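You operate a simulated robot arm through the tools that you are given. There is no shell and no other tool. Be economical: measure what you need, move in short steps, check, and stop when the job is done.

Carry out the task below with a simulated robot arm. There is one attempt and no reset: what you move stays moved.

JOB
Push the card drawer shut.
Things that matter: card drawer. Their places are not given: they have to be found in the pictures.

The check looks at the end state, three seconds after you hand in, the way a careful person would. Anything else that was tipped, shoved, dropped, spilled or broken makes it a failure.

ROBOT AND FRAMES
A 6-joint arm with a two-finger parallel gripper, fixed in place. Base frame: the origin is at the foot of the arm, x ahead of it, y to its left, z up. Lengths are in m, angles in rad, forces in N, time in s.
With the tool pointing down near the work surface it reaches from about 0.22 to 0.66 m from the base axis. Its first joint turns from -1.152 to 1.152 rad. Payload 2.9 kg.
The TCP is the grasp point between the finger pads, 0.03 m short of the fingertips. In the tool frame z runs along the fingers and y along their closing line. The gripper opens to 0.11 m. The fingers are 0.02 m wide and 0.01 m thick; the gripper's body (0.048 by 0.112 m) begins 0.055 m behind the TCP.
Orientation is that of the tool frame in the base frame, as a unit quaternion [x, y, z, w]. With the fingers straight down and closing along the base's y, the tool's x points along the base's -x, its y along +y and its z along -z.

CONTROLS
- The arm moves only by the tool send_rows. Its argument "targets" is one flat list of numbers, 7 for each row, row after row: the opening, from 0 (shut) to 1 (fully open), then the shift along the base's x, y, z in m, then the turn, a rotation vector about the base's x, y, z in rad. In form: [fingers, x, y, z, rx, ry, rz, fingers, x, y, z, rx, ry, rz, ...]. A call has 1 to 12 rows; each row is the pose to reach, as a shift and turn from the pose commanded when the call began. Each row takes 0.2 s and may step no farther than 0.05 m and 0.15 rad from the row before; otherwise, or with a gripper value out of range, the whole call is refused. A pose out of reach is approached as far as the arm can. The call stops where the force on the tool passes 40 N (or 10 N more than at its start, if that is more) or the arm is blocked; 0.2 s more then pass. Each finger travels about 0.108 m/s and halts on what it meets, pressing with about 24 N; the grip force reading is that of the motor and also rises with nothing between the fingers. The clock runs only during rows and for 0.2 s after the last one: add rows that repeat a pose to give the fingers time. It gives the time, the measured TCP pose, the force on the tool (base axes), the opening and the grip force at its end, in the units of the frame above (readings bear some noise), and new pictures: "show" is both (left out), scene, wrist or none.
- Cameras (640 x 400 px; columns grow to the right, rows downward): "scene" is fixed at [0.0497, 0.4165, 1.3882]; the picture's right is [-0.94, -0.33, 0.00], its down [-0.18, 0.51, -0.84] and it looks along [0.28, -0.79, -0.54] (base axes); focal length 324 px, centre (320, 200). "wrist" rides on the gripper at [-0.036, 0, -0.057] in the tool frame; the picture's right is [0.00, -1.00, 0.00], its down [0.97, 0.00, -0.24] and it looks along [0.24, 0.00, 0.97] (tool axes); focal length 218 px, centre (320, 200).
- pixel_to_xyz(camera, pixels): for up to 12 pixels [column, row] of the newest picture of that camera ("zoom" is the newest enlarged one), the place [x, y, z] in the base frame of the surface seen there, good to about 0.003 m. It takes no simulated time.
- close_up(camera, box): a new picture of the part [left, top, right, bottom] of that camera's present view, enlarged. It takes no simulated time.
- job_done(): hands the job in; it is judged then, once.

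Go step by step. Measure first, check grasps and placings, and put right what went wrong. The budget is 60 turns and 120 pictures, counting those below and the enlarged ones. Unless the task says otherwise, let go and move clear before handing in, and close with one line.

The tools are called by a JSON object that holds its "method" and its "body". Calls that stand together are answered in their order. send_rows: Moves the arm, as the interface text tells. Its arguments: {"type":"object","properties":{"targets":{"type":"array","items":{"type":"number"}},"show":{"type":"string","enum":["both","scene","wrist","none"]}},"required":["targets"]} The other tools are called the same way: pixel_to_xyz (camera, pixels) gives the place of the surface under pixels of a picture; close_up (camera, box) takes an enlarged picture of a part of a camera's view; job_done () hands the job in.

At the start:

```text
time: 0.0
ee_pos: [0.3341, -0.2435, 0.9412]
tcp_rot: [0.0, 1.0, 0.0, 0.0]
wrist_force: [0.4, 0.4, 0.0]
finger_gap: 0.11
grasp_force: 0.1
```

scene: 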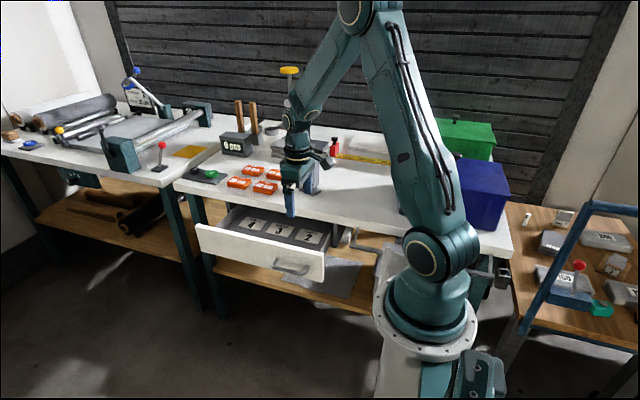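
wrist: 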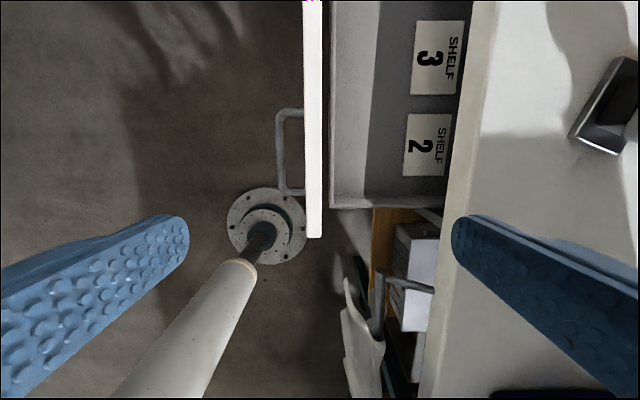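

The scene shows an open drawer with its front panel spanning about (197,225) to (325,282) and its handle at (292,267). I'll measure these first.

{"method": "close_up", "body": {"camera": "scene", "box": [180, 140, 380, 300]}}

{"method": "pixel_to_xyz", "body": {"camera": "scene", "pixels": [[200, 232], [260, 245], [320, 262], [292, 267], [280, 228], [240, 250], [315, 275], [310, 236], [345, 228], [250, 205], [190, 186], [205, 255]]}}

{"method": "pixel_to_xyz", "body": {"camera": "wrist", "pixels": [[313, 50], [313, 230], [283, 150], [435, 60], [390, 100], [460, 190], [480, 150], [480, 30], [380, 290]]}}

```text
2.50 times, centred on (280, 220) of scene
```

zoom: 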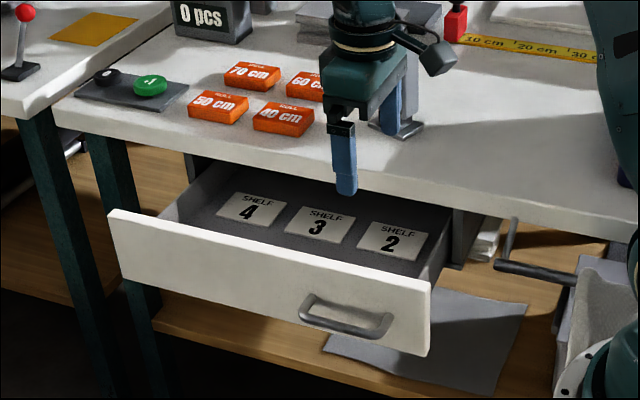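

```text
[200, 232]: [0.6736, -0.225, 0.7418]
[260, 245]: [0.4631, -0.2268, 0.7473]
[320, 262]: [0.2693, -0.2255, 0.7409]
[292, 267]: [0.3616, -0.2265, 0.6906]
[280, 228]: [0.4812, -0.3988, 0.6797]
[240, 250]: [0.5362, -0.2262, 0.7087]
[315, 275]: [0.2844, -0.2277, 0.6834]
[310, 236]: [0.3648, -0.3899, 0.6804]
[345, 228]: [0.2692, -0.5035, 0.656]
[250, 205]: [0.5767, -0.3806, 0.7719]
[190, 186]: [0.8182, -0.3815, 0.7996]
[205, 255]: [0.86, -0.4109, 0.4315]
```

```text
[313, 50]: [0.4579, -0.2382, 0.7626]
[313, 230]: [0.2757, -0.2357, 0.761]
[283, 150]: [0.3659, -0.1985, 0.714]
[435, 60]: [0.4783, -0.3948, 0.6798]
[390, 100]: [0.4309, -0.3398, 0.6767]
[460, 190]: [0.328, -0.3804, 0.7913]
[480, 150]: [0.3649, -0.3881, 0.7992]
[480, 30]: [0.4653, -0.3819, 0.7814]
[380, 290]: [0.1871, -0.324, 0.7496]
```

The drawer's outer face is at y≈-0.226 for x 0.26–0.68, and its top is at z≈0.762. The table edge is at y≈-0.38 with the table top at z≈0.80, and the handle sits at x≈0.31–0.41. I'll stay high, shut the fingers, turn the gripper so its narrow side faces the table, and move in front of the panel's middle at x 0.47.

{"method": "send_rows", "body": {"targets": [0.8, 0.0125, 0.007, 0, 0, 0, -0.143, 0.6, 0.025, 0.014, 0, 0, 0, -0.286, 0.4, 0.0375, 0.021, 0, 0, 0, -0.429, 0.2, 0.05, 0.028, 0, 0, 0, -0.572, 0, 0.0625, 0.035, 0, 0, 0, -0.715, 0, 0.075, 0.042, 0, 0, 0, -0.858, 0, 0.0875, 0.049, 0, 0, 0, -1.001, 0, 0.1, 0.056, 0, 0, 0, -1.144, 0, 0.1125, 0.063, 0, 0, 0, -1.287, 0, 0.125, 0.07, 0, 0, 0, -1.43, 0, 0.136, 0.0735, 0, 0, 0, -1.571, 0, 0.136, 0.0735, 0, 0, 0, -1.571]}}

```text
time: 2.6
ee_pos: [0.4701, -0.1695, 0.941]
tcp_rot: [0.708, 0.706, 0.0, 0.0]
wrist_force: [-0.3, 0.5, 1.0]
finger_gap: 0.0003
grasp_force: 24.3
```

scene: 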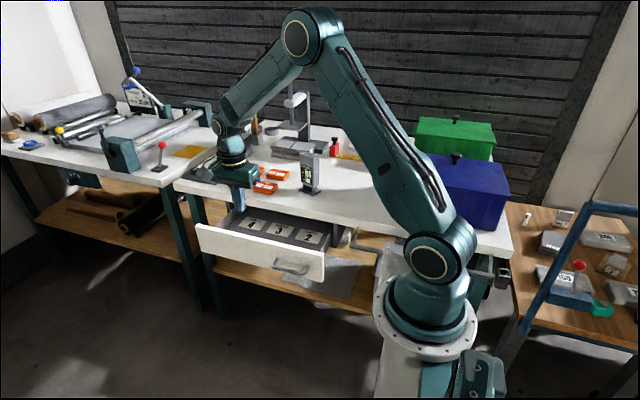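
wrist: 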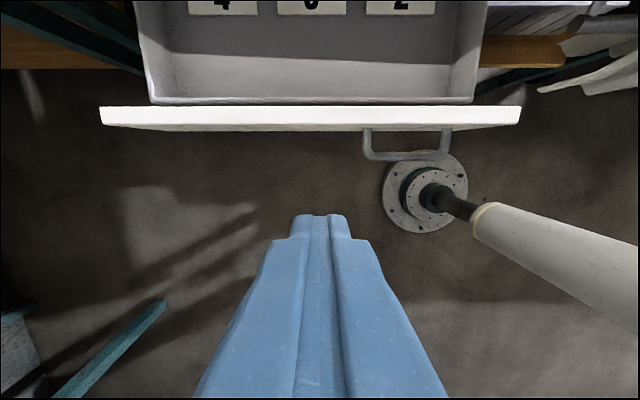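

The fingers are shut and clear of the panel, right of the handle at wrist pixel (405,150). Before pushing I'll check the tall device at scene (310,172) and the orange blocks against the gripper's path.

{"method": "pixel_to_xyz", "body": {"camera": "scene", "pixels": [[310, 157], [304, 175], [317, 175], [310, 190], [264, 188], [277, 176], [290, 205], [235, 196], [252, 208]]}}

{"method": "send_rows", "body": {"targets": [0, 0, 0, -0.045, 0, 0, 0, 0, 0, 0, -0.09, 0, 0, 0, 0, 0, 0, -0.135, 0, 0, 0, 0, 0, 0, -0.183, 0, 0, 0, 0, 0, 0, -0.183, 0, 0, 0]}}

```text
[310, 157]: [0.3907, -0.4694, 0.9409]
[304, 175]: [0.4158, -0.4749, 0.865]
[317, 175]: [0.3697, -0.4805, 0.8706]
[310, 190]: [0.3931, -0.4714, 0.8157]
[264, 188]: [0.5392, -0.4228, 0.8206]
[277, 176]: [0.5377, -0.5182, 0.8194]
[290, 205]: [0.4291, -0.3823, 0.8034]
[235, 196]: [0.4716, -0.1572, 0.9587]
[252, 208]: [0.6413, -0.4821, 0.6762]
```

```text
time: 3.8
ee_pos: [0.4703, -0.1701, 0.758]
tcp_rot: [0.707, 0.708, 0.0, 0.0]
wrist_force: [0.0, -0.3, 0.1]
finger_gap: 0.0
grasp_force: 23.9
```

scene: 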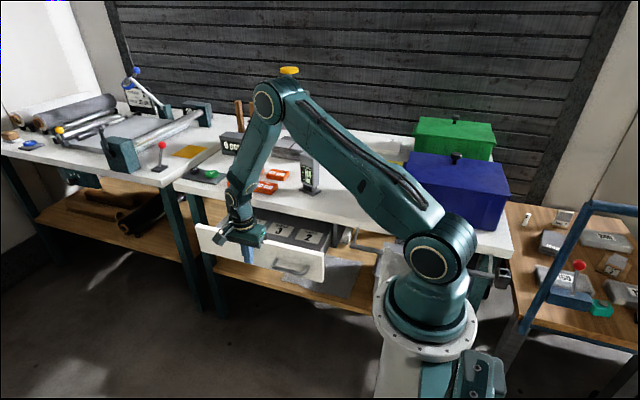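
wrist: 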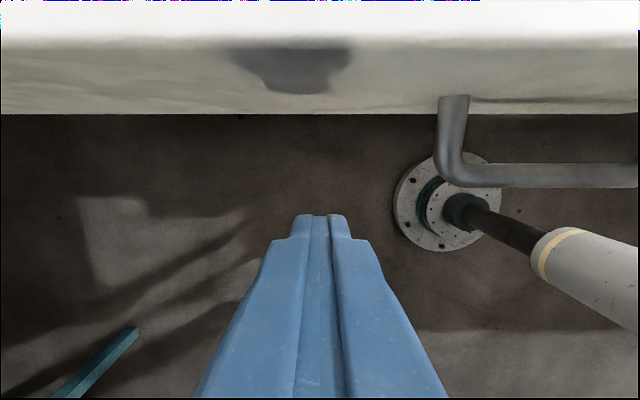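

The tips are at z 0.728, in front of the panel and below its top edge, and every object on the table is at y < -0.42. I'll push gently toward -y.

{"method": "send_rows", "body": {"targets": [0, 0, -0.02, 0, 0, 0, 0, 0, 0, -0.035, 0, 0, 0, 0, 0, 0, -0.045, 0, 0, 0, 0, 0, 0, -0.055, 0, 0, 0, 0, 0, 0, -0.065, 0, 0, 0, 0, 0, 0, -0.075, 0, 0, 0, 0, 0, 0, -0.085, 0, 0, 0, 0, 0, 0, -0.095, 0, 0, 0, 0, 0, 0, -0.105, 0, 0, 0, 0, 0, 0, -0.115, 0, 0, 0, 0, 0, 0, -0.125, 0, 0, 0, 0, 0, 0, -0.135, 0, 0, 0, 0]}}

```text
time: 6.4
ee_pos: [0.4697, -0.3056, 0.7566]
tcp_rot: [0.707, 0.707, 0.0, -0.001]
wrist_force: [-0.4, 0.7, 0.5]
finger_gap: 0.0
grasp_force: 23.5
```

scene: 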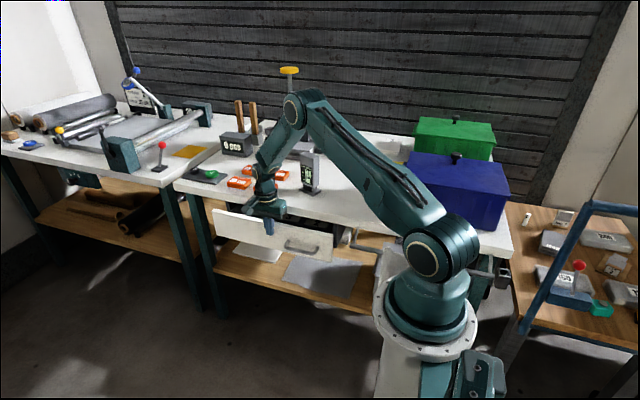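
wrist: 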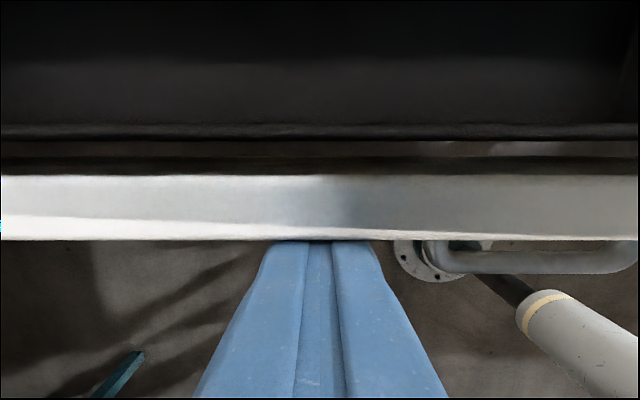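

The drawer is sliding freely with the face at y≈-0.316 and the force near 0. A pale sheet at (258,254) has come into view, so I'll check it while pushing on in small steps.

{"method": "close_up", "body": {"camera": "scene", "box": [200, 170, 360, 298]}}

{"method": "pixel_to_xyz", "body": {"camera": "scene", "pixels": [[258, 254], [310, 270], [290, 232], [265, 206], [215, 188]]}}

```text
3.12 times, centred on (280, 234) of scene
```

zoom: 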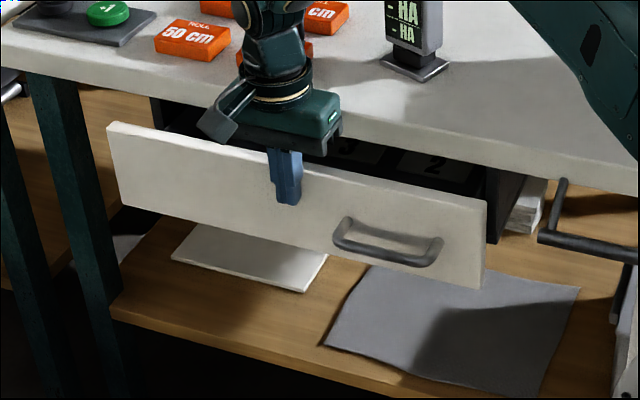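

```text
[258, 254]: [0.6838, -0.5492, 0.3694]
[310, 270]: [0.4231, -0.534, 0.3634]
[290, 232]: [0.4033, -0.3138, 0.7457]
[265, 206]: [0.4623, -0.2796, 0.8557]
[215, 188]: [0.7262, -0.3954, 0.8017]
```

It's just a board lying on the lower shelf (z 0.37), so nothing has fallen. I'll push on slowly until the drawer meets its stop.

{"method": "send_rows", "body": {"targets": [0, 0, -0.008, 0, 0, 0, 0, 0, 0, -0.015, 0, 0, 0, 0, 0, 0, -0.022, 0, 0, 0, 0, 0, 0, -0.028, 0, 0, 0, 0, 0, 0, -0.034, 0, 0, 0, 0, 0, 0, -0.039, 0, 0, 0, 0, 0, 0, -0.044, 0, 0, 0, 0, 0, 0, -0.049, 0, 0, 0, 0, 0, 0, -0.053, 0, 0, 0, 0, 0, 0, -0.056, 0, 0, 0, 0]}}

```text
time: 8.6
ee_pos: [0.4705, -0.361, 0.7593]
tcp_rot: [0.707, 0.708, 0.0, 0.0]
wrist_force: [0.0, 1.3, 0.4]
finger_gap: 0.0
grasp_force: 23.8
```

scene: 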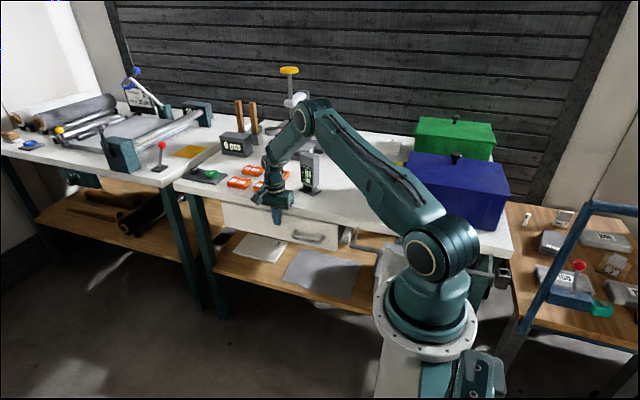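
wrist: 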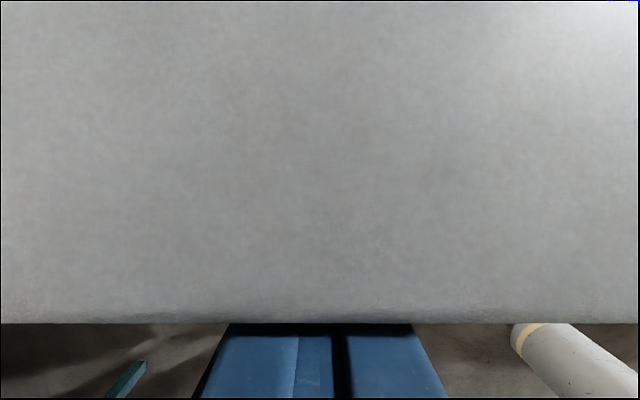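

The face is at y≈-0.371, close to the table edge at -0.38, and there's no stop force yet. I'll measure how far the drawer still stands off its housing before the fingers can touch the table edge.

{"method": "close_up", "body": {"camera": "scene", "box": [200, 180, 360, 280]}}

{"method": "pixel_to_xyz", "body": {"camera": "zoom", "pixels": [[120, 105], [200, 130], [450, 140], [520, 220], [560, 180], [570, 230], [598, 190], [430, 170], [400, 230], [500, 160]]}}

```text
4.00 times, centred on (280, 230) of scene
```

zoom: 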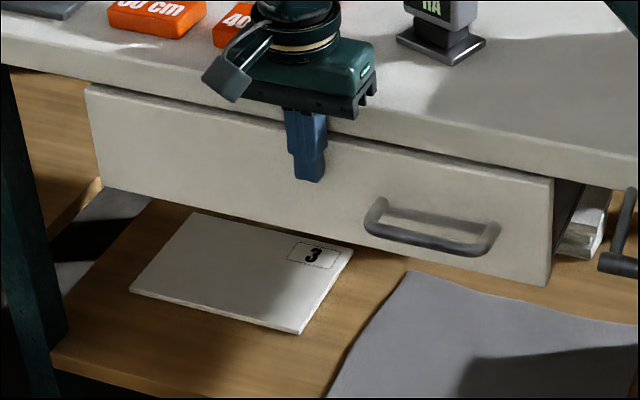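

```text
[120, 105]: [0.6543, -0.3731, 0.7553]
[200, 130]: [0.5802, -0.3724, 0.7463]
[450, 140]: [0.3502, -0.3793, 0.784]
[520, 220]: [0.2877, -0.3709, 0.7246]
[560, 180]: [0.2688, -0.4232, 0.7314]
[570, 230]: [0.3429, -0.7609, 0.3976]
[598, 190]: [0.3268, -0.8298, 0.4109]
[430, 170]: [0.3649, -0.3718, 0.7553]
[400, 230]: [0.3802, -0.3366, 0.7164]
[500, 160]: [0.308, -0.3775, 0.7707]
```

The face is at y=-0.372 and the table edge at about -0.378. I'll zoom on the right end at (338,230) to see the gap between panel and housing.

{"method": "close_up", "body": {"camera": "scene", "box": [320, 210, 368, 258]}}

{"method": "pixel_to_xyz", "body": {"camera": "scene", "pixels": [[338.5, 230], [339.5, 230], [341, 230], [342.5, 229], [344, 228], [340, 238], [341, 236], [346, 226]]}}

```text
8.33 times, centred on (344, 234) of scene
```

zoom: 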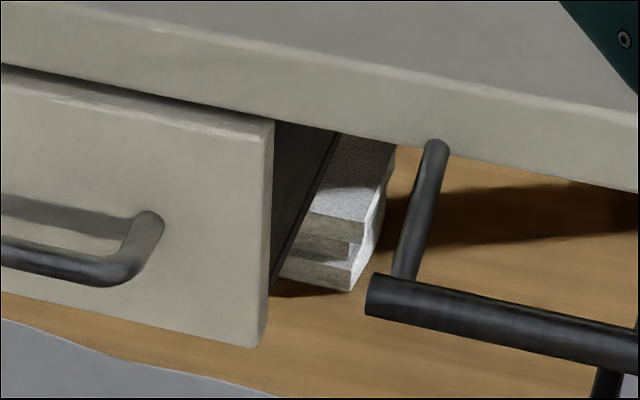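

```text
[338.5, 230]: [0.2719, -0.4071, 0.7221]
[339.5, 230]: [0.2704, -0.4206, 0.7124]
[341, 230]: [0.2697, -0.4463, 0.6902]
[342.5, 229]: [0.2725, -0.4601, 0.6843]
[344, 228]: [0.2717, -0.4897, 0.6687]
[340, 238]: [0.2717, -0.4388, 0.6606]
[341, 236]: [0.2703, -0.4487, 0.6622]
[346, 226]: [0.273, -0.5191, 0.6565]
```

The housing front seems to be just behind the panel, with little gap left. The upright fingers have about 6 mm before they'd touch the table edge, so I'll push 5 mm more and read the force.

{"method": "send_rows", "body": {"targets": [0, 0, -0.002, 0, 0, 0, 0, 0, 0, -0.004, 0, 0, 0, 0, 0, 0, -0.005, 0, 0, 0, 0, 0, 0, -0.005, 0, 0, 0, 0], "show": "none"}}

```text
time: 9.6
ee_pos: [0.4709, -0.3617, 0.7584]
tcp_rot: [0.704, 0.71, 0.002, -0.005]
wrist_force: [-0.7, 5.4, 2.0]
finger_gap: 0.0
grasp_force: 23.8
stopped in row 4: the force on the tool passed its limit (the readings are from after the stop); the commanded pose is now the measured one
```

It stopped after under 1 mm of travel, which could be the drawer's stop or the fingers meeting the table edge. To tell which, I'll back off, lean the tool so the tips lead toward -y, and lower it slightly.

{"method": "send_rows", "body": {"targets": [0, 0, 0.03, 0, 0, 0, 0, 0, 0, 0.06, 0, 0, 0, 0, 0, 0, 0.07, 0, -0.15, 0, 0, 0, 0, 0.07, 0, -0.3, 0, 0, 0, 0, 0.07, -0.01, -0.45, 0, 0, 0, 0, 0.07, -0.022, -0.6, 0, 0, 0, 0, 0.07, -0.022, -0.6, 0, 0]}}

```text
time: 11.2
ee_pos: [0.4691, -0.2914, 0.7359]
tcp_rot: [0.674, 0.678, -0.209, 0.205]
wrist_force: [-0.2, -0.1, -0.2]
finger_gap: 0.0
grasp_force: 23.5
```

scene: 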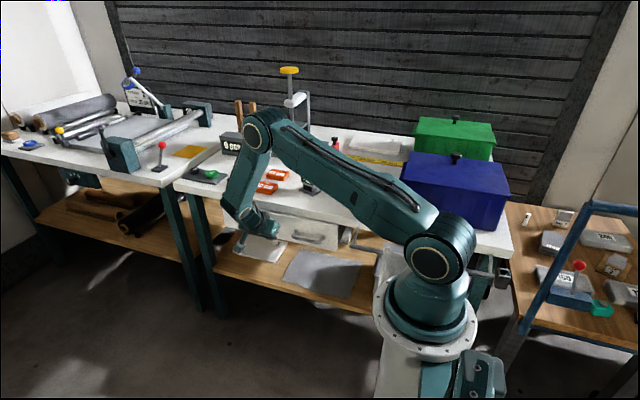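
wrist: 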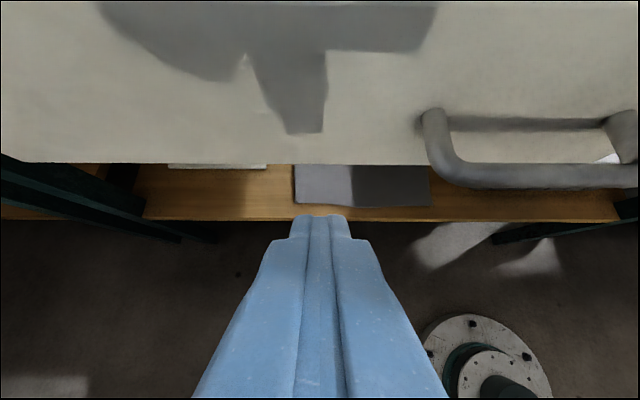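

The tool is tilted and clear, with the tips at z≈0.71 facing the panel. I'll push again; contact should come at TCP y≈-0.347.

{"method": "send_rows", "body": {"targets": [0, 0, -0.025, 0, 0, 0, 0, 0, 0, -0.045, 0, 0, 0, 0, 0, 0, -0.051, 0, 0, 0, 0, 0, 0, -0.055, 0, 0, 0, 0, 0, 0, -0.059, 0, 0, 0, 0, 0, 0, -0.062, 0, 0, 0, 0, 0, 0, -0.065, 0, 0, 0, 0, 0, 0, -0.068, 0, 0, 0, 0, 0, 0, -0.071, 0, 0, 0, 0, 0, 0, -0.074, 0, 0, 0, 0]}}

```text
time: 12.6
ee_pos: [0.4711, -0.3477, 0.7323]
tcp_rot: [0.671, 0.683, -0.205, 0.201]
wrist_force: [0.2, 4.3, 2.2]
finger_gap: 0.0
grasp_force: 23.6
stopped in row 7: the force on the tool passed its limit (the readings are from after the stop); the commanded pose is now the measured one
```

scene: 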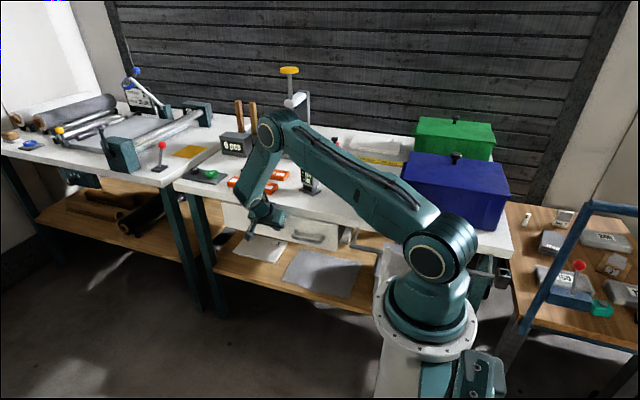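
wrist: 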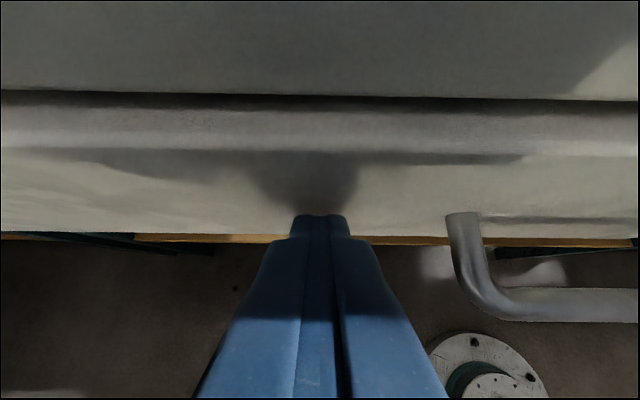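

The tilted push met firm resistance at the same face position (y≈-0.372), so the drawer is against its stop. I'll back off, rise clear and check that it stays put.

{"method": "send_rows", "body": {"targets": [0, 0, 0.03, 0, 0, 0, 0, 0, 0, 0.07, 0, 0, 0, 0, 0, 0, 0.11, 0, 0.15, 0, 0, 0, 0, 0.14, 0.03, 0.3, 0, 0, 0, 0, 0.15, 0.07, 0.45, 0, 0, 0, 0, 0.15, 0.11, 0.6, 0, 0, 0, 0, 0.15, 0.15, 0.6, 0, 0, 0, 0, 0.15, 0.19, 0.6, 0, 0, 0, 0, 0.15, 0.19, 0.6, 0, 0]}}

{"method": "close_up", "body": {"camera": "scene", "box": [200, 160, 360, 280]}}

{"method": "pixel_to_xyz", "body": {"camera": "scene", "pixels": [[230, 215], [250, 222], [270, 230], [330, 240], [285, 225], [320, 224], [337, 228]]}}

```text
time: 14.6
ee_pos: [0.4719, -0.1984, 0.9239]
tcp_rot: [0.701, 0.713, 0.005, -0.008]
wrist_force: [1.1, 0.3, 0.2]
finger_gap: 0.0
grasp_force: 24.2
```

scene: 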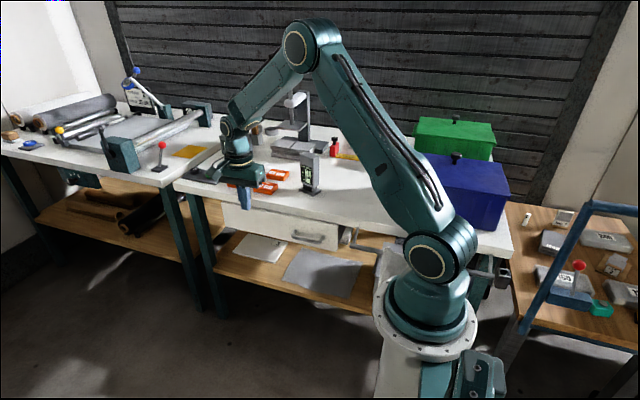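
wrist: 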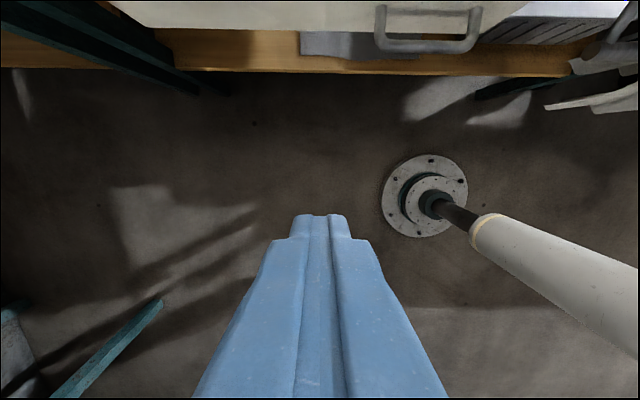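

```text
3.33 times, centred on (280, 220) of scene
```

zoom: 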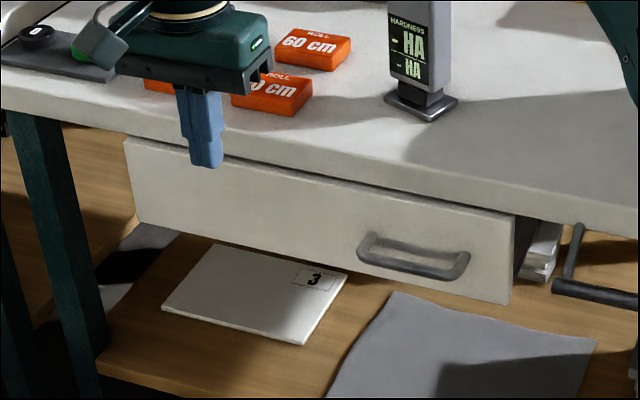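

```text
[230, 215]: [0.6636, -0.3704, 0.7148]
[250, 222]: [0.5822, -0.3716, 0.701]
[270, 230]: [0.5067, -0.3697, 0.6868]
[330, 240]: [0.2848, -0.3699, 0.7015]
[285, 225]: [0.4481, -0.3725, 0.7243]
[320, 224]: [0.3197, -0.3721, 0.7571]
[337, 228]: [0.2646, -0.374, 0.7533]
```

The face is even at y≈-0.371 from x 0.26 to 0.66, just under the table edge, and nothing else has moved. I'll take one last look at the panel-to-housing joint before handing in.

{"method": "close_up", "body": {"camera": "scene", "box": [324, 214, 348, 250]}}

{"method": "pixel_to_xyz", "body": {"camera": "zoom", "pixels": [[380, 150], [390, 150], [400, 150], [410, 150], [420, 150], [370, 250], [380, 250], [390, 250], [400, 250]]}}

```text
11.11 times, centred on (336, 232) of scene
```

zoom: 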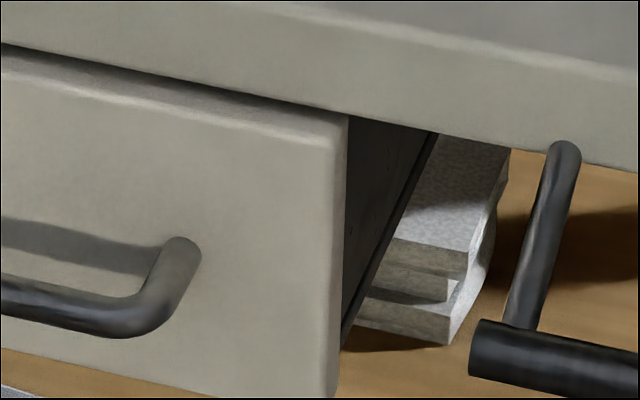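

```text
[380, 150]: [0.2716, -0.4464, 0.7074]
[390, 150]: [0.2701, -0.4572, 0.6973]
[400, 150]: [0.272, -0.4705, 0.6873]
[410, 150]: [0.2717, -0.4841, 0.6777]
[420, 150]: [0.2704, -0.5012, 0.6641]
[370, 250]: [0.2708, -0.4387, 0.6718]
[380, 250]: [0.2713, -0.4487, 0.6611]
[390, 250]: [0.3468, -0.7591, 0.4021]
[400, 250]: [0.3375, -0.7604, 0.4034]
```

The housing side continues straight from behind the panel with no gap showing, and the arm is clear, so I'm handing in.

{"method": "job_done", "body": {}}

```text
The job is handed in.
```

The card drawer is pushed in to its stop, with its front even and about level with the table edge; nothing else appears to have moved, and the arm is clear.
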